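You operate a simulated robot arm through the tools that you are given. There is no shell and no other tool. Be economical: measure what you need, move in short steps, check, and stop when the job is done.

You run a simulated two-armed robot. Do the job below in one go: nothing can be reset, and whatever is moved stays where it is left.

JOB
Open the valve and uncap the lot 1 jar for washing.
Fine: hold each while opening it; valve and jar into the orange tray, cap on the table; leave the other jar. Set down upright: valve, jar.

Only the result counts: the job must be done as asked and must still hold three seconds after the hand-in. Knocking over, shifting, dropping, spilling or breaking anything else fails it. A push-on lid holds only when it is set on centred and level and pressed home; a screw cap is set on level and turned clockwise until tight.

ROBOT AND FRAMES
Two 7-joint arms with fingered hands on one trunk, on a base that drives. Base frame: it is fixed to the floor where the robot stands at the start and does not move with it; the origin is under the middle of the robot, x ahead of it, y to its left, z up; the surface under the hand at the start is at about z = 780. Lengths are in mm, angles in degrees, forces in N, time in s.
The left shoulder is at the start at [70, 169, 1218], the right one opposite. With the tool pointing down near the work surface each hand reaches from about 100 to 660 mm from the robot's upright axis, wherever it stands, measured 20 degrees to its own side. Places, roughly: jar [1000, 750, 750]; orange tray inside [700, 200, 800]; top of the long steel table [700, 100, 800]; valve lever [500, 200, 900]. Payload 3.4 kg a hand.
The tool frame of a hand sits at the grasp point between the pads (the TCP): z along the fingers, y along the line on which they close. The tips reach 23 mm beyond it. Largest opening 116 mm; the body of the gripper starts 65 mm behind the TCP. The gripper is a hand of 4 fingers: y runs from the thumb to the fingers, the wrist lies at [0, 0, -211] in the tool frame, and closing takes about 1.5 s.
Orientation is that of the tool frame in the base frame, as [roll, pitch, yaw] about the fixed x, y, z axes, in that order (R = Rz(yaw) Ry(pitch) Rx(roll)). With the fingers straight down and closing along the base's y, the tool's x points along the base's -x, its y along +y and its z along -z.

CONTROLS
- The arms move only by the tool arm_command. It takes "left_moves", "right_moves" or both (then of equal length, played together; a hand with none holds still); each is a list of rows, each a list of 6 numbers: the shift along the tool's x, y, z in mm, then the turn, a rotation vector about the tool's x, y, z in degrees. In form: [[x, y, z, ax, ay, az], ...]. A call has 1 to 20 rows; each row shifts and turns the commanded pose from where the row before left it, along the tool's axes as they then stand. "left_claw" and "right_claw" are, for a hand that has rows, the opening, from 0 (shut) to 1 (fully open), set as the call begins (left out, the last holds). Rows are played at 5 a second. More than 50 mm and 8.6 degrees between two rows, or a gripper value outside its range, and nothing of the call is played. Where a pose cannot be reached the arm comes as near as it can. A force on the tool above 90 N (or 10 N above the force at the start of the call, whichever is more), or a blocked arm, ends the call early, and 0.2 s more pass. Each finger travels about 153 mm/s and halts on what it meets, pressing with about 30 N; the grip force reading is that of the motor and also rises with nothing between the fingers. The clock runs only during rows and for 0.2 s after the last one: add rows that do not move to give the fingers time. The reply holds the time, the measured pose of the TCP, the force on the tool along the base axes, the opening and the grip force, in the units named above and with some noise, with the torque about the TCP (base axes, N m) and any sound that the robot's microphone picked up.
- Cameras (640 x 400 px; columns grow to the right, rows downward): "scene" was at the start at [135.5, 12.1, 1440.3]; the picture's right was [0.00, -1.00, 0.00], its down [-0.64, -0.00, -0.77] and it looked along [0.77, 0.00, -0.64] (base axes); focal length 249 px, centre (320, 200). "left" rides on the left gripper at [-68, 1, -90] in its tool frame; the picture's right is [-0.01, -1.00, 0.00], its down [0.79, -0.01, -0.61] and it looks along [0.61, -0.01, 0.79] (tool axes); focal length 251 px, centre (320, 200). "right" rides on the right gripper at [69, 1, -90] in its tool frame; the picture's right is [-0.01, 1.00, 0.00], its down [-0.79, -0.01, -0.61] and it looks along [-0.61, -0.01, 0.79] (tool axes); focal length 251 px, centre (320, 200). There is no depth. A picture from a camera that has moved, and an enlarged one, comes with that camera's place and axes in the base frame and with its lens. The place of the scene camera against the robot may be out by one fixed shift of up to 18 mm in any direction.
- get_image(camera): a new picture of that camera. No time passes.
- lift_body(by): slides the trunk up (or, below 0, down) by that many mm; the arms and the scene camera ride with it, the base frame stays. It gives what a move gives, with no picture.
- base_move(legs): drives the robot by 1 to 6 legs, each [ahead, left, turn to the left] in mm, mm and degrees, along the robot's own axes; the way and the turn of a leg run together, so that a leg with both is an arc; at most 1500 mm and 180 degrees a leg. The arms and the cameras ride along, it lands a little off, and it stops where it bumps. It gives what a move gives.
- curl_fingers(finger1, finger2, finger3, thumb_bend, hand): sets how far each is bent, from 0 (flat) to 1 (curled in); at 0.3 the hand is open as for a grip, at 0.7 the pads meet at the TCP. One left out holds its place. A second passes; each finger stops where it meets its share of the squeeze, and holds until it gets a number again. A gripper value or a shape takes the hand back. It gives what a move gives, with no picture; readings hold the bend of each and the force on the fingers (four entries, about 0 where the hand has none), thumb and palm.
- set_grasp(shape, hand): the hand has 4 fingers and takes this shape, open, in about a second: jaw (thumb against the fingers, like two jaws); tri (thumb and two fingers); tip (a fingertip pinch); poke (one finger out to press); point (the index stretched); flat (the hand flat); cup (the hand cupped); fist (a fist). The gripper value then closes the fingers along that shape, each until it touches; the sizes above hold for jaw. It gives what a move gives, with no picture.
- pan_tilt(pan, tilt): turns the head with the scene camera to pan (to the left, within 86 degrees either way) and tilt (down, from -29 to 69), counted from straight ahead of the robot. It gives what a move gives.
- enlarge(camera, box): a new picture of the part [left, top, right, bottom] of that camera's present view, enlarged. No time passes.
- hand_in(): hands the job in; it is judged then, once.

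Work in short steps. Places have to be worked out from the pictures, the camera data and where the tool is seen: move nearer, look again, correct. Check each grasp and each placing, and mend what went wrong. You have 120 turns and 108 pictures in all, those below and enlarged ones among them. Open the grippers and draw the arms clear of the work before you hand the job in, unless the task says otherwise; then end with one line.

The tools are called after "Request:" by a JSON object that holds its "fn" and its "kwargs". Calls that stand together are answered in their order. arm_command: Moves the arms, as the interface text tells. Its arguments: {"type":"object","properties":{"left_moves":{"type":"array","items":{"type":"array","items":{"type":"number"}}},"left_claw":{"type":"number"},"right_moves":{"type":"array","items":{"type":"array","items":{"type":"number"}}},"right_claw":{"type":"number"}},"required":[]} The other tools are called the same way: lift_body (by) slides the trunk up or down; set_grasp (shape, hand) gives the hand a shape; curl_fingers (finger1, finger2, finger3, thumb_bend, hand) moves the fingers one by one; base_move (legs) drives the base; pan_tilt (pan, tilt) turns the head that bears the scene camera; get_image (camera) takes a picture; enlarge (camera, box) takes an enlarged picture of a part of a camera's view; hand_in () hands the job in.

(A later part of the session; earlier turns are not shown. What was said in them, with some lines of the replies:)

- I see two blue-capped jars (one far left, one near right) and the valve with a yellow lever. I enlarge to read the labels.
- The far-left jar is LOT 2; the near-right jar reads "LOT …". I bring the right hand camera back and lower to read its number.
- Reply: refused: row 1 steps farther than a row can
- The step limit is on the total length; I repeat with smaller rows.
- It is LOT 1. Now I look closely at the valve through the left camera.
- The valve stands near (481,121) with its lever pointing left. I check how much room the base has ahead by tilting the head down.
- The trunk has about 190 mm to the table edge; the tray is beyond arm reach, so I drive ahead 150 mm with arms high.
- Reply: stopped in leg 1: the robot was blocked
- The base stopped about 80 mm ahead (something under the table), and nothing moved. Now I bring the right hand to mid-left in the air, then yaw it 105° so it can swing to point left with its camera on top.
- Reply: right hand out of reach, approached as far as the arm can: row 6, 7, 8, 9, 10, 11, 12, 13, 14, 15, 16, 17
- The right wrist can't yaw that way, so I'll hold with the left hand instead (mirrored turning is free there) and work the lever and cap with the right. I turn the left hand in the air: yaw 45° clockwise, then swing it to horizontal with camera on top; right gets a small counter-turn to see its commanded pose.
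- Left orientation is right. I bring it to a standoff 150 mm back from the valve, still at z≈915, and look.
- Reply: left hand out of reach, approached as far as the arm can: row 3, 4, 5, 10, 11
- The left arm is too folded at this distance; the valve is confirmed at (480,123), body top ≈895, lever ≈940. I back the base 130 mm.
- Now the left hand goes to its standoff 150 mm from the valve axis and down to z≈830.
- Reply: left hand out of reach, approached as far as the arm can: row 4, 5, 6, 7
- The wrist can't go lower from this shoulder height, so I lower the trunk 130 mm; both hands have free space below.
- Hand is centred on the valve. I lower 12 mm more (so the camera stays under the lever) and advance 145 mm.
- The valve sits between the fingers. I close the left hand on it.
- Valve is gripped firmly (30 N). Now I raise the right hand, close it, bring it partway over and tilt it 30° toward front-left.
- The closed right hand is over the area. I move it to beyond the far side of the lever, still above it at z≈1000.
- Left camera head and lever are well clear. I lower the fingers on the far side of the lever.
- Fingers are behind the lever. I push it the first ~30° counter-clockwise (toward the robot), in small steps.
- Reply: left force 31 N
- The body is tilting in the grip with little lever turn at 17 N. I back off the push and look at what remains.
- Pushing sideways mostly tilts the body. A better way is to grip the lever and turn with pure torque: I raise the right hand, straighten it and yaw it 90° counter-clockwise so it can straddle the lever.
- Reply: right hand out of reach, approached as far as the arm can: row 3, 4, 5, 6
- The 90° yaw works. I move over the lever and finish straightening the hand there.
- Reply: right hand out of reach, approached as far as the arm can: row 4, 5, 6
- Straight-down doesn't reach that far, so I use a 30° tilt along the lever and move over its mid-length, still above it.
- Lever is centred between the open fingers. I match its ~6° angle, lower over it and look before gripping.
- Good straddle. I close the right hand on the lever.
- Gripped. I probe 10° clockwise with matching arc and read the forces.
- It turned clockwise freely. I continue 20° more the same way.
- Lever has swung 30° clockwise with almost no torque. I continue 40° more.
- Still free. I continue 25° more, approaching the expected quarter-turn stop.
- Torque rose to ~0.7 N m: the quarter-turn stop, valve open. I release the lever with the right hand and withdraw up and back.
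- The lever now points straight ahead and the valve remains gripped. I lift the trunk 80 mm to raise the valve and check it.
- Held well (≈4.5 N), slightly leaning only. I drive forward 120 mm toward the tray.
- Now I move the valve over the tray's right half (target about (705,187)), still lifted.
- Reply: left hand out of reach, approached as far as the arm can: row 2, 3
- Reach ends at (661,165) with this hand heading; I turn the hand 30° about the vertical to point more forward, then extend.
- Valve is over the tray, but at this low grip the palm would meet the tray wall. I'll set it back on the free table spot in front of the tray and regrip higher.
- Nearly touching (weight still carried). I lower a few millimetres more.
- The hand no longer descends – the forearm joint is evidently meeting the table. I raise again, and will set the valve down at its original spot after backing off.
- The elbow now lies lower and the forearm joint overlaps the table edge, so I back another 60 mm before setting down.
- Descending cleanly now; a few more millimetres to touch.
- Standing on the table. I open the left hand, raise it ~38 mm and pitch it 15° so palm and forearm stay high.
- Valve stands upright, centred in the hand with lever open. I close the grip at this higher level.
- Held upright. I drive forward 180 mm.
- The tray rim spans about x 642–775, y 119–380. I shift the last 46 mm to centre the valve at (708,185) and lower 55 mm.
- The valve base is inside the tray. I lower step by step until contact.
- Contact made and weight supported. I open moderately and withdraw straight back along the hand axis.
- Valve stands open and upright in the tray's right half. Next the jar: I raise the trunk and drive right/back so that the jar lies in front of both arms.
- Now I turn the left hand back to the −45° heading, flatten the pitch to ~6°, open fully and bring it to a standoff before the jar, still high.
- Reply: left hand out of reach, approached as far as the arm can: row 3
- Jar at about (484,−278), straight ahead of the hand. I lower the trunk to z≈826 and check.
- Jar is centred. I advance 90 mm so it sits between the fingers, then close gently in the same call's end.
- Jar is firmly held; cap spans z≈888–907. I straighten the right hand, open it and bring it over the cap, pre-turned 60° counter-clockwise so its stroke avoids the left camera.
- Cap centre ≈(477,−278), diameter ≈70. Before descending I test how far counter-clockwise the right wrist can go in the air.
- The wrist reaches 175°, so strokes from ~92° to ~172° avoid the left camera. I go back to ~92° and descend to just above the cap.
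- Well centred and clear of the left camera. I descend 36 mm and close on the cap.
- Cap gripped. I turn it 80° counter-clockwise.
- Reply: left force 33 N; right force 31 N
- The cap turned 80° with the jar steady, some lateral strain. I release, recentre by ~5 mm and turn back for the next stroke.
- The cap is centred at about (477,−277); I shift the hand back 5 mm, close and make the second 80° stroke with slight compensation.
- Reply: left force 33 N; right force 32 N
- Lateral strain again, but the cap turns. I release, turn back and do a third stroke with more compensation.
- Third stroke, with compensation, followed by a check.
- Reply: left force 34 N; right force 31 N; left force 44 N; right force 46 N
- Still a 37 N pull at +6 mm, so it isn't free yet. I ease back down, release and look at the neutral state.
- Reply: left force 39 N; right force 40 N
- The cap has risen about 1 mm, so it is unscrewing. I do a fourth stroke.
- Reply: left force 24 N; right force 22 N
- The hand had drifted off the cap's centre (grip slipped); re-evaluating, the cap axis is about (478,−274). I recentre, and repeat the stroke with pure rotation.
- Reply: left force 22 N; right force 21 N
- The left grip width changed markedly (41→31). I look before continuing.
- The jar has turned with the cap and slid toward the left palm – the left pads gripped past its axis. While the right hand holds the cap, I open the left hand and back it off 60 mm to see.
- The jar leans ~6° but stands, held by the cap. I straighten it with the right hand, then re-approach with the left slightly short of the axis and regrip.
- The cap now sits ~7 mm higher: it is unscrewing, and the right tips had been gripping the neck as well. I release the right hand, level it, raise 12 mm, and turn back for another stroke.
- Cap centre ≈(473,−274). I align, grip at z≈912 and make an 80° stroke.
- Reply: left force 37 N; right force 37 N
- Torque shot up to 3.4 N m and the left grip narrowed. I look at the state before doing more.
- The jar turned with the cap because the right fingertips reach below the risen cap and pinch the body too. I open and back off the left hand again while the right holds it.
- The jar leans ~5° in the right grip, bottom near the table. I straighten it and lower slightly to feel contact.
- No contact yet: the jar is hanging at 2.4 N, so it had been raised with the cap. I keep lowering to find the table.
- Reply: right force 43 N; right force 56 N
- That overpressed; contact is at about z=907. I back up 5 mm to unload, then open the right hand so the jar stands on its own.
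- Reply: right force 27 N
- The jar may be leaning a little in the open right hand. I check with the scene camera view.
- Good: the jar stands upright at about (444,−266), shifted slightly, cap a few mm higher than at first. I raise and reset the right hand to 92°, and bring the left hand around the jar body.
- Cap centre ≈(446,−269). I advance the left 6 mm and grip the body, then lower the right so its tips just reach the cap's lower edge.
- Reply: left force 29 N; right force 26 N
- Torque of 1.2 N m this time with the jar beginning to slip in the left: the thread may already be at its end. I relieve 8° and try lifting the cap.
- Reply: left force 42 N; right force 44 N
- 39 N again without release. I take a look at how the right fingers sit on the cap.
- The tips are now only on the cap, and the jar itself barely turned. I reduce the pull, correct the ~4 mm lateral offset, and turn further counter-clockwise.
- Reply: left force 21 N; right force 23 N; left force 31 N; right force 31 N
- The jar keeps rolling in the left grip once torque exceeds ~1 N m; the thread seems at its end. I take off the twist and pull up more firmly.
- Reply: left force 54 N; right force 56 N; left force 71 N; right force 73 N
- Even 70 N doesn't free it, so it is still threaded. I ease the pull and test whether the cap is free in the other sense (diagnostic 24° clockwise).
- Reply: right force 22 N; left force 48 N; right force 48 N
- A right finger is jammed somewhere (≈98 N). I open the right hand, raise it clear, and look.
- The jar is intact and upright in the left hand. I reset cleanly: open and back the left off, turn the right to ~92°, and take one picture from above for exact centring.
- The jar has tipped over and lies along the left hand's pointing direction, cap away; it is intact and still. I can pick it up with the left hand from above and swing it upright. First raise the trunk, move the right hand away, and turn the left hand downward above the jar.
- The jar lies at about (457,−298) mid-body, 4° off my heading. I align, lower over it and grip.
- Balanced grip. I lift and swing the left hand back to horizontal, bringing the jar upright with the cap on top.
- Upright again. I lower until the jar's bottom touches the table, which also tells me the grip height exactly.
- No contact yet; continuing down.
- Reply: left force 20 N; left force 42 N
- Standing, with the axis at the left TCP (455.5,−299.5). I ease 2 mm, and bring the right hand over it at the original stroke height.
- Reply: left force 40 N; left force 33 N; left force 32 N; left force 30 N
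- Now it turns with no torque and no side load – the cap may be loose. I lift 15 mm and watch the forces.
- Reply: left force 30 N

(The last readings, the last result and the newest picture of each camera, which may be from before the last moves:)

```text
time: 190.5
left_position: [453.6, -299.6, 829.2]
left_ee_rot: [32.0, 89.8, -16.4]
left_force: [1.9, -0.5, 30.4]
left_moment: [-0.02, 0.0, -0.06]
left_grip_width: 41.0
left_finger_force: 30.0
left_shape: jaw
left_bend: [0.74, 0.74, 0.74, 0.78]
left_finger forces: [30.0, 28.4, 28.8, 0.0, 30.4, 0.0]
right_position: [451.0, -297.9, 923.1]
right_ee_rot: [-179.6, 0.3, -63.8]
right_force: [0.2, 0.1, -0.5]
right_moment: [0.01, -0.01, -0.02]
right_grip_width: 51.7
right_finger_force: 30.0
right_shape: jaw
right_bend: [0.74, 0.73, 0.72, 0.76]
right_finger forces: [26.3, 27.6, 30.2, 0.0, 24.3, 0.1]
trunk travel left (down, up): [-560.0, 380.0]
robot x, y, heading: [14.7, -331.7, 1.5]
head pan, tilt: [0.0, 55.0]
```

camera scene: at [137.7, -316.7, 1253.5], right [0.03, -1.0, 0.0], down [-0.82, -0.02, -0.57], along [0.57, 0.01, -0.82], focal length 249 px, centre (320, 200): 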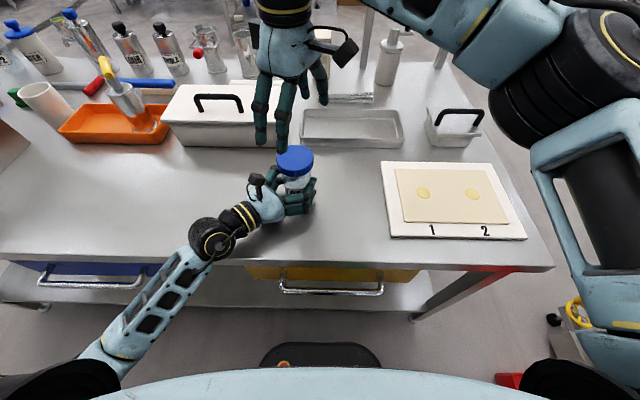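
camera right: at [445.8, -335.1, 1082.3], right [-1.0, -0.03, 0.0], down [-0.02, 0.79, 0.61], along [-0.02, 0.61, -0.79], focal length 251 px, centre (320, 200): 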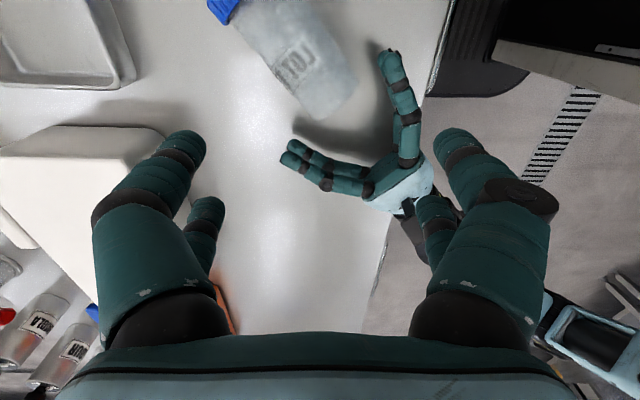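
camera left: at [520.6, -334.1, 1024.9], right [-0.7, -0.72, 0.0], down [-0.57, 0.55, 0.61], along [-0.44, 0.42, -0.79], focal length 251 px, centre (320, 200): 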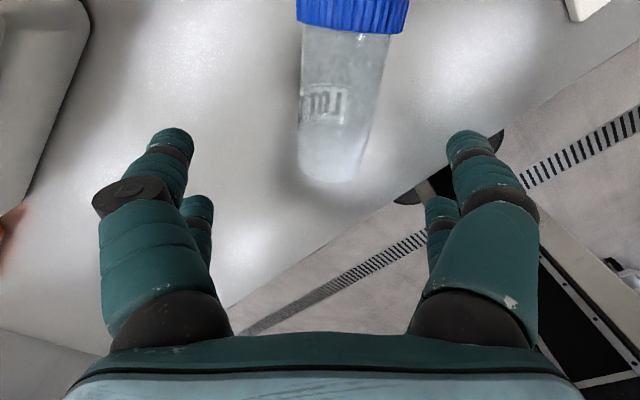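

The cap is off and held by the right hand, jar undisturbed. I carry the cap over to the free table area at about (450,−400) and lower it.

Request:
{"fn": "arm_command", "kwargs": {"right_moves": [[0, 0, -25, 0, 0, 0], [0, 0, -25, 0, 0, 0], [30.6, 15, 0, 0, 0, 0], [30.6, 15, 0, 0, 0, 0], [30.6, 15, 0, 0, 0, 0], [0, 0, 0, 0, 0, 0], [0, 0, 40, 0, 0, 0], [0, 0, 40, 0, 0, 0], [0, 0, 40, 0, 0, 0], [0, 0, 38, 0, 0, 0], [0, 0, 0, 0, 0, 0]]}}

Request:
{"fn": "arm_command", "kwargs": {"right_moves": [[0, 0, 3, 0, 0, 0], [0, 0, 3, 0, 0, 0], [0, 0, 0, 0, 0, 0]]}}

```text
time: 192.9
left_position: [453.5, -299.3, 828.6]
left_ee_rot: [32.2, 89.9, -16.4]
left_force: [0.9, -0.9, 30.5]
left_moment: [-0.06, -0.04, 0.0]
left_grip_width: 40.9
left_finger_force: 29.8
left_shape: jaw
left_bend: [0.74, 0.74, 0.74, 0.78]
left_finger forces: [29.3, 27.8, 28.7, 0.0, 30.1, 0.1]
right_position: [450.6, -399.4, 814.5]
right_ee_rot: [-179.6, 0.2, -63.8]
right_force: [-0.1, 0.1, 0.1]
right_moment: [-0.02, 0.03, -0.03]
right_grip_width: 50.8
right_finger_force: 30.2
right_shape: jaw
right_bend: [0.74, 0.74, 0.72, 0.77]
right_finger forces: [26.0, 26.9, 32.0, 0.0, 27.0, 0.0]
trunk travel left (down, up): [-560.0, 380.0]
robot x, y, heading: [15.4, -331.8, 1.2]
head pan, tilt: [0.0, 55.0]
```

```text
time: 193.7
left_position: [454.0, -299.2, 828.6]
left_ee_rot: [32.1, 89.9, -16.6]
left_force: [0.9, -1.5, 29.1]
left_moment: [-0.07, -0.1, 0.04]
left_grip_width: 41.2
left_finger_force: 29.8
left_shape: jaw
left_bend: [0.74, 0.74, 0.74, 0.78]
left_finger forces: [29.4, 27.8, 28.7, 0.1, 30.0, 0.0]
right_position: [451.7, -399.1, 808.3]
right_ee_rot: [-179.6, 0.2, -63.9]
right_force: [-0.8, -0.7, 0.0]
right_moment: [-0.05, -0.02, 0.04]
right_grip_width: 50.7
right_finger_force: 29.7
right_shape: jaw
right_bend: [0.74, 0.74, 0.72, 0.77]
right_finger forces: [26.0, 26.9, 32.1, 0.0, 27.0, 0.1]
trunk travel left (down, up): [-560.0, 380.0]
robot x, y, heading: [13.2, -332.2, 1.5]
head pan, tilt: [0.0, 55.0]
```

Lowering further in small steps to contact.

Request:
{"fn": "arm_command", "kwargs": {"right_moves": [[0, 0, 2, 0, 0, 0], [0, 0, 2, 0, 0, 0], [0, 0, 0, 0, 0, 0]]}}

Request:
{"fn": "arm_command", "kwargs": {"right_moves": [[0, 0, 2, 0, 0, 0], [0, 0, 0, 0, 0, 0]]}}

Request:
{"fn": "arm_command", "kwargs": {"right_moves": [[0, 0, 2, 0, 0, 0], [0, 0, 0, 0, 0, 0]]}}

```text
time: 194.5
left_position: [453.0, -298.7, 827.7]
left_ee_rot: [36.2, 89.8, -12.3]
left_force: [1.6, -1.3, 29.5]
left_moment: [-0.09, -0.08, -0.02]
left_grip_width: 40.8
left_finger_force: 29.6
left_shape: jaw
left_bend: [0.74, 0.74, 0.74, 0.78]
left_finger forces: [29.5, 28.0, 28.7, 0.0, 30.0, 0.0]
right_position: [451.2, -399.5, 803.0]
right_ee_rot: [-179.7, 0.0, -63.8]
right_force: [0.1, -0.4, 2.0]
right_moment: [-0.09, 0.03, 0.03]
right_grip_width: 50.7
right_finger_force: 29.9
right_shape: jaw
right_bend: [0.74, 0.74, 0.72, 0.77]
right_finger forces: [29.2, 26.8, 32.4, 0.0, 27.1, 0.1]
trunk travel left (down, up): [-560.0, 380.0]
robot x, y, heading: [16.5, -330.5, 1.1]
head pan, tilt: [0.0, 55.0]
```

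```text
time: 195.1
left_position: [453.9, -298.8, 829.6]
left_ee_rot: [74.6, 89.8, 26.2]
left_force: [9.0, 0.3, 25.0]
left_moment: [-0.1, -0.02, 0.03]
left_grip_width: 41.1
left_finger_force: 29.3
left_shape: jaw
left_bend: [0.74, 0.74, 0.74, 0.78]
left_finger forces: [31.4, 30.1, 27.8, 0.1, 28.7, 0.1]
right_position: [450.5, -401.2, 803.8]
right_ee_rot: [-179.4, 0.2, -63.7]
right_force: [-0.3, -7.0, 29.7]
right_moment: [-0.58, 0.36, 0.18]
right_grip_width: 51.0
right_finger_force: 30.4
right_shape: jaw
right_bend: [0.75, 0.74, 0.72, 0.77]
right_finger forces: [42.7, 37.0, 34.6, 0.1, 33.4, 0.1]
trunk travel left (down, up): [-560.0, 380.0]
robot x, y, heading: [17.6, -332.5, 1.1]
head pan, tilt: [0.0, 55.0]
```

```text
time: 195.7
left_position: [451.5, -298.3, 829.5]
left_ee_rot: [86.7, 89.9, 38.1]
left_force: [5.7, -1.7, 14.1]
left_moment: [-0.09, 0.04, 0.03]
left_grip_width: 40.9
left_finger_force: 30.0
left_shape: jaw
left_bend: [0.74, 0.74, 0.74, 0.78]
left_finger forces: [30.0, 28.9, 28.3, 0.0, 28.7, 0.0]
right_position: [449.1, -400.8, 803.6]
right_ee_rot: [-179.2, 0.2, -63.8]
right_force: [2.0, -8.9, 59.6]
right_moment: [-0.4, -0.02, 0.04]
right_grip_width: 51.7
right_finger_force: 30.1
right_shape: jaw
right_bend: [0.76, 0.75, 0.72, 0.77]
right_finger forces: [45.4, 43.9, 42.4, 0.0, 44.8, 0.1]
trunk travel left (down, up): [-560.0, 380.0]
robot x, y, heading: [15.5, -333.2, 1.7]
head pan, tilt: [0.0, 55.0]
```

Contact at z≈803. I unload 4 mm, open wide and rise clear.

Request:
{"fn": "arm_command", "kwargs": {"right_moves": [[0, 0, -3.5, 0, 0, 0], [0, 0, 0, 0, 0, 0]]}}

Request:
{"fn": "arm_command", "kwargs": {"right_moves": [[0, 0, 0, 0, 0, 0], [0, 0, 0, 0, 0, 0], [0, 0, 0, 0, 0, 0], [0, 0, 0, 0, 0, 0], [0, 0, 0, 0, 0, 0], [0, 0, -20, 0, 0, 0], [0, 0, -40, 0, 0, 0], [0, 0, -45, 0, 0, 0], [0, 0, -45, 0, 0, 0], [0, 0, -45, 0, 0, 0], [0, 0, 0, 0, 0, 0]], "right_claw": 1}}

```text
time: 196.3
left_position: [452.3, -298.9, 828.2]
left_ee_rot: [36.8, 89.8, -11.8]
left_force: [-6.6, -2.1, 18.8]
left_moment: [-0.08, 0.07, -0.01]
left_grip_width: 40.9
left_finger_force: 30.0
left_shape: jaw
left_bend: [0.74, 0.74, 0.74, 0.78]
left_finger forces: [27.5, 25.8, 30.0, 0.0, 31.0, 0.1]
right_position: [449.8, -400.8, 803.3]
right_ee_rot: [-179.7, 0.3, -63.8]
right_force: [6.6, -1.6, 23.3]
right_moment: [0.28, -1.05, -0.16]
right_grip_width: 51.6
right_finger_force: 30.5
right_shape: jaw
right_bend: [0.76, 0.75, 0.72, 0.78]
right_finger forces: [25.9, 26.6, 40.8, 0.1, 42.7, 0.0]
trunk travel left (down, up): [-560.0, 380.0]
robot x, y, heading: [13.5, -329.8, 1.7]
head pan, tilt: [0.0, 55.0]
```

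```text
time: 198.7
left_position: [453.1, -298.7, 828.0]
left_ee_rot: [26.7, 89.8, -21.9]
left_force: [-1.0, 3.4, 26.5]
left_moment: [-0.05, -0.09, 0.0]
left_grip_width: 40.7
left_finger_force: 29.6
left_shape: jaw
left_bend: [0.74, 0.74, 0.74, 0.78]
left_finger forces: [28.8, 28.1, 28.4, 0.1, 28.8, 0.1]
right_position: [449.3, -403.6, 997.7]
right_ee_rot: [-179.7, 0.1, -63.9]
right_force: [0.0, 0.0, 0.5]
right_moment: [-0.01, -0.02, 0.0]
right_grip_width: 116.0
right_finger_force: 0.0
right_shape: jaw
right_bend: [0.3, 0.3, 0.3, 0.3]
right_finger forces: [0.1, 0.1, 0.0, 0.1, 0.0, 0.1]
trunk travel left (down, up): [-560.0, 380.0]
robot x, y, heading: [12.3, -333.8, 1.2]
head pan, tilt: [0.0, 55.0]
```

Cap is on the table. Now the jar: I unload the pressing, open the left hand around it, raise 33 mm with 15° pitch (as worked for the valve) and regrip higher.

Request:
{"fn": "lift_body", "kwargs": {"by": 3}}

Request:
{"fn": "arm_command", "kwargs": {"left_moves": [[0, 0, 0, 0, 0, 0], [0, 0, 0, 0, 0, 0], [0, 0, 0, 0, 0, 0], [0, 0, 0, 0, 0, 0], [0, 0, 0, 0, 0, 0]], "left_claw": 0.85}}

Request:
{"fn": "lift_body", "kwargs": {"by": 32}}

Request:
{"fn": "arm_command", "kwargs": {"left_moves": [[0, 0, 0, 0, 7.5, 0], [0, 0, 0, 0, 7.5, 0], [0, 0, 0, 0, 0, 0]]}}

Request:
{"fn": "arm_command", "kwargs": {"left_moves": [[0, 0, 0, 0, 0, 0], [0, 0, 0, 0, 0, 0], [0, 0, 0, 0, 0, 0], [0, 0, 0, 0, 0, 0], [0, 0, 0, 0, 0, 0], [0, 0, 0, 0, 0, 0]], "left_claw": 0}}

```text
time: 199.3
left_position: [455.0, -298.8, 829.1]
left_ee_rot: [-169.5, 89.8, 141.9]
left_force: [-3.5, 1.8, 11.8]
left_moment: [-0.05, -0.06, 0.01]
left_grip_width: 41.1
left_finger_force: 30.1
left_shape: jaw
left_bend: [0.74, 0.74, 0.74, 0.78]
left_finger forces: [27.6, 27.7, 29.2, 0.0, 29.6, 0.0]
right_position: [450.3, -404.4, 997.5]
right_ee_rot: [-179.6, 0.2, -63.7]
right_force: [0.1, -0.1, 0.1]
right_moment: [0.02, 0.02, -0.01]
right_grip_width: 116.0
right_finger_force: 0.1
right_shape: jaw
right_bend: [0.3, 0.3, 0.3, 0.3]
right_finger forces: [0.0, 0.1, 0.0, 0.1, 0.1, 0.0]
trunk travel left (down, up): [-563.0, 377.0]
robot x, y, heading: [15.4, -333.6, 1.2]
head pan, tilt: [0.0, 55.0]
```

```text
time: 200.5
left_position: [457.4, -299.7, 829.6]
left_ee_rot: [-140.8, 90.0, 170.5]
left_force: [0.4, -0.3, 0.1]
left_moment: [-0.03, 0.01, 0.01]
left_grip_width: 98.6
left_finger_force: 0.1
left_shape: jaw
left_bend: [0.54, 0.54, 0.54, 0.54]
left_finger forces: [0.1, 0.0, 0.0, 0.0, 0.0, 0.0]
right_position: [453.2, -403.0, 998.8]
right_ee_rot: [-179.8, 0.2, -63.8]
right_force: [-0.2, -0.9, -0.5]
right_moment: [0.01, -0.01, -0.02]
right_grip_width: 115.9
right_finger_force: 0.0
right_shape: jaw
right_bend: [0.3, 0.3, 0.3, 0.3]
right_finger forces: [0.0, 0.0, 0.0, 0.1, 0.0, 0.1]
trunk travel left (down, up): [-563.0, 377.0]
robot x, y, heading: [16.6, -330.3, 1.3]
head pan, tilt: [0.0, 55.0]
```

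```text
time: 201.2
left_position: [457.2, -299.0, 860.9]
left_ee_rot: [-137.0, 89.9, 174.5]
left_force: [0.7, 0.3, -0.3]
left_moment: [-0.03, 0.0, -0.01]
left_grip_width: 98.4
left_finger_force: 0.1
left_shape: jaw
left_bend: [0.54, 0.54, 0.54, 0.54]
left_finger forces: [0.0, 0.1, 0.0, 0.0, 0.0, 0.0]
right_position: [450.3, -403.2, 1030.2]
right_ee_rot: [-179.8, 0.3, -63.8]
right_force: [0.3, -0.8, 0.4]
right_moment: [-0.04, -0.02, 0.02]
right_grip_width: 115.8
right_finger_force: 0.1
right_shape: jaw
right_bend: [0.3, 0.3, 0.3, 0.3]
right_finger forces: [0.0, 0.0, 0.0, 0.0, 0.1, 0.0]
trunk travel left (down, up): [-595.0, 345.0]
robot x, y, heading: [15.8, -330.0, 1.6]
head pan, tilt: [0.0, 55.0]
```

```text
time: 202.0
left_position: [456.1, -298.0, 862.4]
left_ee_rot: [-179.8, 74.9, 131.6]
left_force: [0.6, 0.8, 0.8]
left_moment: [-0.03, 0.0, -0.01]
left_grip_width: 98.2
left_finger_force: 0.0
left_shape: jaw
left_bend: [0.54, 0.54, 0.54, 0.54]
left_finger forces: [0.0, 0.0, 0.0, 0.0, 0.0, 0.0]
right_position: [452.6, -403.1, 1030.6]
right_ee_rot: [-179.8, 0.3, -63.7]
right_force: [-0.8, -1.0, -0.3]
right_moment: [0.02, 0.0, 0.02]
right_grip_width: 115.8
right_finger_force: 0.0
right_shape: jaw
right_bend: [0.3, 0.3, 0.3, 0.3]
right_finger forces: [0.0, 0.0, 0.1, 0.1, 0.1, 0.0]
trunk travel left (down, up): [-595.0, 345.0]
robot x, y, heading: [13.3, -335.9, 1.5]
head pan, tilt: [0.0, 55.0]
```

```text
time: 203.4
left_position: [455.6, -298.0, 860.7]
left_ee_rot: [-179.8, 74.9, 131.6]
left_force: [1.1, -0.4, 3.8]
left_moment: [0.06, -0.01, -0.01]
left_grip_width: 39.7
left_finger_force: 29.9
left_shape: jaw
left_bend: [0.74, 0.74, 0.74, 0.79]
left_finger forces: [28.2, 27.7, 26.7, 0.0, 27.6, 0.0]
right_position: [453.0, -404.5, 1031.7]
right_ee_rot: [-179.8, 0.3, -63.9]
right_force: [0.0, -0.1, 0.4]
right_moment: [0.02, 0.02, 0.0]
right_grip_width: 115.7
right_finger_force: 0.0
right_shape: jaw
right_bend: [0.3, 0.3, 0.3, 0.3]
right_finger forces: [0.1, 0.0, 0.1, 0.1, 0.1, 0.1]
trunk travel left (down, up): [-595.0, 345.0]
robot x, y, heading: [17.2, -332.6, 1.3]
head pan, tilt: [0.0, 55.0]
```

Jar regripped at 81 mm above its base. I lift 80 mm and drive left/forward to the tray.

Request:
{"fn": "lift_body", "kwargs": {"by": 82}}

Request:
{"fn": "base_move", "kwargs": {"legs": [[0, 424, 0], [53, 0, 0]]}}

```text
time: 204.6
left_position: [457.6, -299.1, 941.5]
left_ee_rot: [-179.7, 74.9, 131.8]
left_force: [0.2, 0.1, -1.7]
left_moment: [-0.06, -0.01, 0.02]
left_grip_width: 39.5
left_finger_force: 29.6
left_shape: jaw
left_bend: [0.74, 0.74, 0.74, 0.79]
left_finger forces: [27.6, 27.4, 27.0, 0.1, 27.2, 0.1]
right_position: [452.5, -404.3, 1111.6]
right_ee_rot: [-179.8, 0.3, -63.8]
right_force: [-0.1, -0.5, -1.0]
right_moment: [0.02, 0.02, -0.03]
right_grip_width: 116.2
right_finger_force: 0.0
right_shape: jaw
right_bend: [0.3, 0.3, 0.3, 0.3]
right_finger forces: [0.0, 0.0, 0.0, 0.1, 0.1, 0.1]
trunk travel left (down, up): [-677.0, 263.0]
robot x, y, heading: [12.5, -331.3, 1.4]
head pan, tilt: [0.0, 55.0]
```

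```text
time: 207.7
left_position: [497.8, 124.2, 943.2]
left_ee_rot: [-179.9, 75.1, 131.5]
left_force: [0.3, -0.2, -1.2]
left_moment: [-0.04, 0.03, 0.0]
left_grip_width: 39.5
left_finger_force: 30.4
left_shape: jaw
left_bend: [0.74, 0.74, 0.74, 0.79]
left_finger forces: [27.6, 27.4, 27.0, 0.0, 27.2, 0.0]
right_position: [494.1, 18.2, 1114.1]
right_ee_rot: [-179.8, 0.2, -63.8]
right_force: [0.0, 0.1, 0.2]
right_moment: [0.02, 0.02, 0.01]
right_grip_width: 116.0
right_finger_force: 0.1
right_shape: jaw
right_bend: [0.3, 0.3, 0.3, 0.3]
right_finger forces: [0.0, 0.0, 0.0, 0.0, 0.0, 0.0]
trunk travel left (down, up): [-677.0, 263.0]
robot x, y, heading: [60.1, 89.2, 1.3]
head pan, tilt: [0.0, 55.0]
```

Jar still held. I turn the hand to point more forward and move over the tray's left half, target (706,288).

Request:
{"fn": "arm_command", "kwargs": {"left_moves": [[0, 0, 0, -7.97, 0, -2.14], [0, 0, 0, -7.97, 0, -2.14], [0, 0, 0, -7.97, 0, -2.14], [0, 0, 0, -7.97, 0, -2.14], [-2.9, 37.6, 10.9, 0, 0, 0], [-2.9, 37.6, 10.9, 0, 0, 0], [-2.9, 37.6, 10.9, 0, 0, 0], [-8, 24.9, 30.1, 0, 0, 0], [-8, 24.9, 30.1, 0, 0, 0], [-8, 24.9, 30.1, 0, 0, 0], [-8, 24.9, 30.1, 0, 0, 0], [0, 0, 0, 0, 0, 0]]}}

```text
time: 208.6
left_position: [471.4, 144.4, 893.3]
left_ee_rot: [150.0, 67.5, 121.1]
left_force: [-0.3, 0.5, -1.5]
left_moment: [-0.05, 0.0, -0.03]
left_grip_width: 38.8
left_finger_force: 29.8
left_shape: jaw
left_bend: [0.75, 0.74, 0.74, 0.79]
left_finger forces: [26.6, 28.3, 28.0, 0.0, 27.1, 0.0]
left hand out of reach, approached as far as the arm can: row 3, 4
right_position: [494.4, 21.1, 1112.5]
right_ee_rot: [-179.9, 0.0, -63.8]
right_force: [-0.2, 0.3, -0.5]
right_moment: [-0.06, 0.0, 0.01]
right_grip_width: 116.0
right_finger_force: 0.1
right_shape: jaw
right_bend: [0.3, 0.3, 0.3, 0.3]
right_finger forces: [0.0, 0.0, 0.0, 0.0, 0.0, 0.1]
trunk travel left (down, up): [-677.0, 263.0]
robot x, y, heading: [55.6, 90.7, 1.3]
head pan, tilt: [0.0, 55.0]
stopped in row 4 (left hand): the arm was blocked; the commanded pose is now the measured one
```

The arm folded and was blocked, tilting the hand. I move outward and up first, without turning.

Request:
{"fn": "arm_command", "kwargs": {"left_moves": [[-17, 29.5, 14, 0, 0, 0], [-17, 29.5, 14, 0, 0, 0], [-17, 29.5, 14, 0, 0, 0], [0, 0, 0, 0, 0, 0]]}}

```text
time: 209.6
left_position: [562.7, 181.0, 943.7]
left_ee_rot: [149.8, 67.5, 121.1]
left_force: [-0.8, -0.7, -1.5]
left_moment: [-0.03, 0.0, -0.01]
left_grip_width: 38.6
left_finger_force: 30.0
left_shape: jaw
left_bend: [0.75, 0.74, 0.74, 0.79]
left_finger forces: [26.2, 27.1, 27.3, 0.1, 27.1, 0.1]
right_position: [493.5, 18.7, 1112.9]
right_ee_rot: [-179.7, 0.4, -63.8]
right_force: [-0.3, -0.6, -0.5]
right_moment: [-0.03, -0.02, -0.03]
right_grip_width: 115.9
right_finger_force: 0.1
right_shape: jaw
right_bend: [0.3, 0.3, 0.3, 0.3]
right_finger forces: [0.0, 0.1, 0.1, 0.0, 0.1, 0.0]
trunk travel left (down, up): [-677.0, 263.0]
robot x, y, heading: [57.7, 91.3, 1.1]
head pan, tilt: [0.0, 55.0]
```

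Free again. I level the jar (12° correction) and turn the heading to about −16°.

Request:
{"fn": "arm_command", "kwargs": {"left_moves": [[0, 0, 0, 1.45, -2.35, -5.35], [0, 0, 0, 1.45, -2.35, -5.35], [0, 0, 0, -7.25, 0, -1.94], [0, 0, 0, -7.25, 0, -1.94], [0, 0, 0, 0, 0, 0]]}}

```text
time: 210.7
left_position: [554.2, 223.1, 910.8]
left_ee_rot: [147.7, 69.2, 129.3]
left_force: [-0.3, 0.1, -1.1]
left_moment: [-0.04, -0.02, -0.01]
left_grip_width: 38.3
left_finger_force: 30.6
left_shape: jaw
left_bend: [0.75, 0.74, 0.74, 0.79]
left_finger forces: [26.2, 27.9, 28.0, 0.1, 27.1, 0.0]
left hand out of reach, approached as far as the arm can: row 4
right_position: [494.1, 21.4, 1111.1]
right_ee_rot: [-179.9, 0.1, -63.8]
right_force: [-0.1, 0.6, 0.2]
right_moment: [0.01, 0.02, 0.02]
right_grip_width: 115.9
right_finger_force: 0.0
right_shape: jaw
right_bend: [0.3, 0.3, 0.3, 0.3]
right_finger forces: [0.0, 0.0, 0.0, 0.0, 0.0, 0.0]
trunk travel left (down, up): [-677.0, 263.0]
robot x, y, heading: [58.9, 96.9, 1.3]
head pan, tilt: [0.0, 55.0]
stopped in row 5 (left hand): the arm was blocked; the commanded pose is now the measured one
```

The elbow is evidently meeting the raised platform at the left, so I drive right 92 mm, then level the jar.

Request:
{"fn": "base_move", "kwargs": {"legs": [[0, -92, 0]]}}

Request:
{"fn": "arm_command", "kwargs": {"left_moves": [[-10, 0, 0, 0, 0, 0], [0, 0, 0, 1.4, -1.4, -5.25], [0, 0, 0, 1.4, -1.4, -5.25], [0, 0, 0, 0, 0, 0]]}}

```text
time: 211.8
left_position: [557.3, 133.2, 911.4]
left_ee_rot: [147.3, 69.2, 129.0]
left_force: [-0.2, 0.8, -1.6]
left_moment: [-0.04, 0.0, -0.01]
left_grip_width: 38.3
left_finger_force: 30.0
left_shape: jaw
left_bend: [0.75, 0.74, 0.74, 0.79]
left_finger forces: [26.0, 27.9, 27.9, 0.0, 27.1, 0.0]
right_position: [498.3, -69.3, 1112.0]
right_ee_rot: [-179.8, 0.3, -63.9]
right_force: [-0.2, -0.2, 0.3]
right_moment: [0.01, 0.0, 0.02]
right_grip_width: 116.0
right_finger_force: 0.0
right_shape: jaw
right_bend: [0.3, 0.3, 0.3, 0.3]
right_finger forces: [0.1, 0.0, 0.0, 0.0, 0.0, 0.1]
trunk travel left (down, up): [-677.0, 263.0]
robot x, y, heading: [60.0, -0.6, 1.5]
head pan, tilt: [0.0, 55.0]
```

```text
time: 212.8
left_position: [559.2, 130.6, 920.8]
left_ee_rot: [179.6, 75.2, 159.9]
left_force: [0.8, 1.1, -1.2]
left_moment: [0.02, 0.01, -0.02]
left_grip_width: 38.0
left_finger_force: 30.0
left_shape: jaw
left_bend: [0.75, 0.74, 0.74, 0.8]
left_finger forces: [26.0, 27.7, 27.7, 0.1, 26.8, 0.1]
right_position: [496.9, -69.9, 1111.4]
right_ee_rot: [-179.8, 0.4, -63.7]
right_force: [-0.3, -0.6, 0.9]
right_moment: [0.0, -0.01, 0.01]
right_grip_width: 116.0
right_finger_force: 0.1
right_shape: jaw
right_bend: [0.3, 0.3, 0.3, 0.3]
right_finger forces: [0.0, 0.0, 0.0, 0.0, 0.0, 0.0]
trunk travel left (down, up): [-677.0, 263.0]
robot x, y, heading: [60.4, 0.1, 1.5]
head pan, tilt: [0.0, 55.0]
```

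Level again at heading −20°. I go left first, then forward, keeping clear of the valve.

Request:
{"fn": "arm_command", "kwargs": {"left_moves": [[-1.2, 35.8, -5.3, 0, 0, 0], [-1.2, 35.8, -5.3, 0, 0, 0], [-1.2, 35.8, -5.3, 0, 0, 0], [-1.2, 35.8, -5.3, 0, 0, 0], [-9.4, 13.2, 35.1, 0, 0, 0], [-9.4, 13.2, 35.1, 0, 0, 0], [-9.4, 13.2, 35.1, 0, 0, 0], [0, 0, 0, 0, 0, 0]]}}

```text
time: 214.6
left_position: [703.7, 270.6, 930.8]
left_ee_rot: [179.2, 75.1, 159.2]
left_force: [-0.2, 0.0, -1.1]
left_moment: [-0.01, -0.02, -0.01]
left_grip_width: 37.3
left_finger_force: 30.4
left_shape: jaw
left_bend: [0.76, 0.74, 0.74, 0.8]
left_finger forces: [25.6, 26.4, 26.6, 0.0, 26.4, 0.0]
right_position: [496.1, -69.5, 1111.4]
right_ee_rot: [-179.8, 0.4, -63.8]
right_force: [-0.3, -0.1, 0.1]
right_moment: [0.02, -0.01, 0.02]
right_grip_width: 115.9
right_finger_force: 0.0
right_shape: jaw
right_bend: [0.3, 0.3, 0.3, 0.3]
right_finger forces: [0.1, 0.0, 0.0, 0.0, 0.0, 0.0]
trunk travel left (down, up): [-677.0, 263.0]
robot x, y, heading: [58.1, 2.7, 1.5]
head pan, tilt: [0.0, 55.0]
```

Over the tray at (704,271). I lower 58 mm and use the last picture to check.

Request:
{"fn": "lift_body", "kwargs": {"by": -58}}

Request:
{"fn": "enlarge", "kwargs": {"camera": "scene", "box": [140, 70, 460, 270]}}

```text
time: 215.6
left_position: [703.5, 270.5, 871.8]
left_ee_rot: [179.1, 75.1, 159.3]
left_force: [-0.3, -0.2, -1.0]
left_moment: [-0.01, -0.01, 0.0]
left_grip_width: 37.2
left_finger_force: 29.9
left_shape: jaw
left_bend: [0.76, 0.74, 0.74, 0.8]
left_finger forces: [25.7, 26.4, 26.7, 0.0, 26.4, 0.0]
right_position: [497.1, -69.4, 1053.6]
right_ee_rot: [-179.8, 0.3, -63.9]
right_force: [-0.5, -0.1, 0.2]
right_moment: [0.05, 0.01, -0.01]
right_grip_width: 115.8
right_finger_force: 0.1
right_shape: jaw
right_bend: [0.3, 0.3, 0.3, 0.3]
right_finger forces: [0.0, 0.0, 0.1, 0.1, 0.0, 0.1]
trunk travel left (down, up): [-619.0, 321.0]
robot x, y, heading: [62.6, 2.8, 1.4]
head pan, tilt: [0.0, 55.0]
```

```text
2.00 times, centred on (300, 170) of scene
camera zoom: at [182.5, 17.2, 1313.4], right [0.03, -1.0, 0.0], down [-0.82, -0.02, -0.57], along [0.57, 0.01, -0.82], focal length 498 px, centre (360, 260)
```

zoom: 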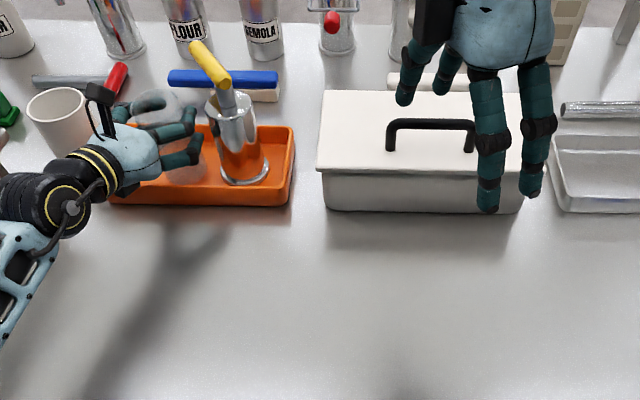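

The uncapped jar is over the tray's free part next to the valve. I lower to contact.

Request:
{"fn": "lift_body", "kwargs": {"by": -5}}

Request:
{"fn": "lift_body", "kwargs": {"by": -3}}

Request:
{"fn": "lift_body", "kwargs": {"by": -2}}

```text
time: 216.1
left_position: [705.0, 272.0, 869.0]
left_ee_rot: [179.0, 75.1, 159.3]
left_force: [1.6, 0.3, 4.5]
left_moment: [0.0, 0.03, 0.01]
left_grip_width: 37.3
left_finger_force: 30.6
left_shape: jaw
left_bend: [0.76, 0.74, 0.74, 0.8]
left_finger forces: [26.9, 27.3, 27.0, 0.0, 26.9, 0.0]
right_position: [496.4, -69.9, 1050.8]
right_ee_rot: [-179.7, 0.3, -63.8]
right_force: [-1.4, 0.1, 0.0]
right_moment: [-0.01, 0.0, 0.04]
right_grip_width: 116.0
right_finger_force: 0.0
right_shape: jaw
right_bend: [0.3, 0.3, 0.3, 0.3]
right_finger forces: [0.0, 0.0, 0.1, 0.0, 0.0, 0.1]
trunk travel left (down, up): [-614.0, 326.0]
robot x, y, heading: [62.3, 3.3, 1.6]
head pan, tilt: [0.0, 55.0]
```

```text
time: 216.6
left_position: [704.3, 271.3, 868.8]
left_ee_rot: [178.5, 75.4, 158.9]
left_force: [2.9, -0.1, 16.2]
left_moment: [0.06, 0.25, 0.01]
left_grip_width: 37.0
left_finger_force: 30.0
left_shape: jaw
left_bend: [0.76, 0.74, 0.74, 0.8]
left_finger forces: [29.6, 27.0, 27.3, 0.0, 28.6, 0.0]
right_position: [495.3, -70.1, 1047.6]
right_ee_rot: [-179.7, 0.2, -63.8]
right_force: [-0.3, 0.1, -0.3]
right_moment: [0.02, 0.0, 0.04]
right_grip_width: 115.8
right_finger_force: 0.0
right_shape: jaw
right_bend: [0.3, 0.3, 0.3, 0.3]
right_finger forces: [0.0, 0.0, 0.1, 0.1, 0.1, 0.0]
trunk travel left (down, up): [-611.0, 329.0]
robot x, y, heading: [60.5, 0.1, 1.7]
head pan, tilt: [0.0, 55.0]
```

```text
time: 217.2
left_position: [703.3, 268.5, 866.4]
left_ee_rot: [178.3, 75.4, 158.6]
left_force: [9.2, -0.1, 25.6]
left_moment: [0.18, 0.25, 0.01]
left_grip_width: 37.1
left_finger_force: 29.5
left_shape: jaw
left_bend: [0.76, 0.74, 0.74, 0.8]
left_finger forces: [31.7, 28.0, 27.4, 0.1, 29.3, 0.0]
right_position: [494.5, -71.9, 1046.6]
right_ee_rot: [-179.6, 0.4, -63.8]
right_force: [-0.6, -0.1, -1.1]
right_moment: [-0.03, 0.01, -0.03]
right_grip_width: 115.7
right_finger_force: 0.1
right_shape: jaw
right_bend: [0.3, 0.3, 0.3, 0.3]
right_finger forces: [0.0, 0.0, 0.0, 0.0, 0.1, 0.1]
trunk travel left (down, up): [-609.0, 331.0]
robot x, y, heading: [61.4, 2.9, 1.4]
head pan, tilt: [0.0, 55.0]
```

Contact. I ease 2 mm, open just enough to free the jar (thumb is near the valve), and withdraw straight back.

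Request:
{"fn": "lift_body", "kwargs": {"by": 2}}

Request:
{"fn": "arm_command", "kwargs": {"left_moves": [[0, 0, 0, 0, 0, 0], [0, 0, 0, 0, 0, 0], [0, 0, 0, 0, 0, 0], [0, 0, 0, 0, 0, 0], [0, 0, 0, 0, 0, 0]], "left_claw": 0.62}}

Request:
{"fn": "arm_command", "kwargs": {"left_moves": [[0, 0, -10, 0, 0, 0], [0, 0, -15, 0, 0, 0], [0, 0, -25, 0, 0, 0], [0, 0, -35, 0, 0, 0], [0, 0, -40, 0, 0, 0], [0, 0, 0, 0, 0, 0]]}}

```text
time: 217.7
left_position: [703.4, 269.2, 866.5]
left_ee_rot: [178.6, 75.2, 158.8]
left_force: [5.8, -0.4, 22.9]
left_moment: [0.12, 0.32, 0.01]
left_grip_width: 37.3
left_finger_force: 30.0
left_shape: jaw
left_bend: [0.76, 0.74, 0.74, 0.8]
left_finger forces: [31.1, 27.8, 27.5, 0.0, 29.1, 0.0]
right_position: [493.7, -70.0, 1047.7]
right_ee_rot: [-179.6, 0.3, -63.7]
right_force: [-0.1, 0.2, -0.5]
right_moment: [0.0, 0.02, 0.02]
right_grip_width: 116.0
right_finger_force: 0.0
right_shape: jaw
right_bend: [0.3, 0.3, 0.3, 0.3]
right_finger forces: [0.0, 0.1, 0.0, 0.0, 0.1, 0.1]
trunk travel left (down, up): [-611.0, 329.0]
robot x, y, heading: [61.0, 3.0, 1.5]
head pan, tilt: [0.0, 55.0]
```

```text
time: 218.9
left_position: [703.6, 270.5, 864.4]
left_ee_rot: [179.1, 75.1, 159.4]
left_force: [-0.4, 1.9, -0.6]
left_moment: [-0.02, 0.02, 0.0]
left_grip_width: 70.2
left_finger_force: 0.1
left_shape: jaw
left_bend: [0.71, 0.71, 0.71, 0.72]
left_finger forces: [0.0, 0.0, 0.0, 0.1, 1.3, 0.1]
right_position: [496.4, -70.4, 1045.6]
right_ee_rot: [-179.8, 0.3, -63.8]
right_force: [0.6, 0.1, -0.4]
right_moment: [-0.03, 0.03, -0.02]
right_grip_width: 115.8
right_finger_force: 0.1
right_shape: jaw
right_bend: [0.3, 0.3, 0.3, 0.3]
right_finger forces: [0.0, 0.0, 0.0, 0.0, 0.0, 0.0]
trunk travel left (down, up): [-611.0, 329.0]
robot x, y, heading: [62.9, -1.4, 1.5]
head pan, tilt: [0.0, 55.0]
```

```text
time: 220.3
left_position: [592.5, 311.6, 895.4]
left_ee_rot: [179.2, 75.1, 159.4]
left_force: [-0.1, 0.1, -1.0]
left_moment: [0.03, 0.0, -0.01]
left_grip_width: 71.5
left_finger_force: 0.0
left_shape: jaw
left_bend: [0.71, 0.71, 0.71, 0.71]
left_finger forces: [0.0, 0.0, 0.1, 0.0, 0.0, 0.1]
right_position: [497.4, -70.2, 1045.3]
right_ee_rot: [-180.0, 0.3, -63.8]
right_force: [0.3, -0.5, -0.7]
right_moment: [-0.01, 0.01, -0.02]
right_grip_width: 115.9
right_finger_force: 0.1
right_shape: jaw
right_bend: [0.3, 0.3, 0.3, 0.3]
right_finger forces: [0.0, 0.0, 0.0, 0.0, 0.0, 0.0]
trunk travel left (down, up): [-611.0, 329.0]
robot x, y, heading: [61.2, 1.6, 1.2]
head pan, tilt: [0.0, 55.0]
```

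The hand came away without resistance. I raise both arms clear with open hands and then hand in.

Request:
{"fn": "lift_body", "kwargs": {"by": 120}}

Request:
{"fn": "arm_command", "kwargs": {"left_moves": [[0, 0, 0, 0, 0, 0], [0, 0, 0, 0, 0, 0], [0, 0, 0, 0, 0, 0], [0, 0, 0, 0, 0, 0], [0, 0, 0, 0, 0, 0]], "left_claw": 1}}

Request:
{"fn": "hand_in", "kwargs": {}}

```text
time: 221.8
left_position: [590.7, 312.4, 1015.0]
left_ee_rot: [179.1, 75.2, 159.4]
left_force: [0.1, -0.5, -0.8]
left_moment: [-0.01, -0.02, -0.04]
left_grip_width: 71.3
left_finger_force: 0.0
left_shape: jaw
left_bend: [0.71, 0.71, 0.71, 0.71]
left_finger forces: [0.0, 0.0, 0.0, 0.1, 0.0, 0.0]
right_position: [497.6, -69.4, 1166.0]
right_ee_rot: [-179.9, 0.3, -63.9]
right_force: [-0.8, 0.1, 0.3]
right_moment: [0.02, 0.0, -0.03]
right_grip_width: 115.8
right_finger_force: 0.1
right_shape: jaw
right_bend: [0.3, 0.3, 0.3, 0.3]
right_finger forces: [0.0, 0.1, 0.1, 0.0, 0.0, 0.1]
trunk travel left (down, up): [-731.0, 209.0]
robot x, y, heading: [56.0, 2.2, 1.7]
head pan, tilt: [0.0, 55.0]
```

```text
time: 223.0
left_position: [591.9, 312.0, 1014.8]
left_ee_rot: [179.1, 75.1, 159.5]
left_force: [-0.2, -0.1, 0.8]
left_moment: [0.01, -0.01, 0.0]
left_grip_width: 115.9
left_finger_force: 0.1
left_shape: jaw
left_bend: [0.3, 0.3, 0.3, 0.3]
left_finger forces: [0.0, 0.0, 0.0, 0.0, 0.0, 0.1]
right_position: [496.9, -69.1, 1166.0]
right_ee_rot: [-179.8, 0.3, -63.8]
right_force: [0.2, 0.0, 0.3]
right_moment: [-0.04, 0.02, -0.02]
right_grip_width: 115.8
right_finger_force: 0.0
right_shape: jaw
right_bend: [0.3, 0.3, 0.3, 0.3]
right_finger forces: [0.0, 0.0, 0.1, 0.0, 0.1, 0.0]
trunk travel left (down, up): [-731.0, 209.0]
robot x, y, heading: [60.9, 2.8, 1.3]
head pan, tilt: [0.0, 55.0]
```

```text
The job is handed in.
```

Handed in: the valve is open and standing in the orange tray, the uncapped lot 1 jar was set down beside it and its cap is on the table, but the jar tipped over once while I was uncapping it, my left arm was blocked on the way to the tray and may have touched the raised platform on the left, and with no pictures left I couldn't confirm the jar's final stance or the cap by camera.
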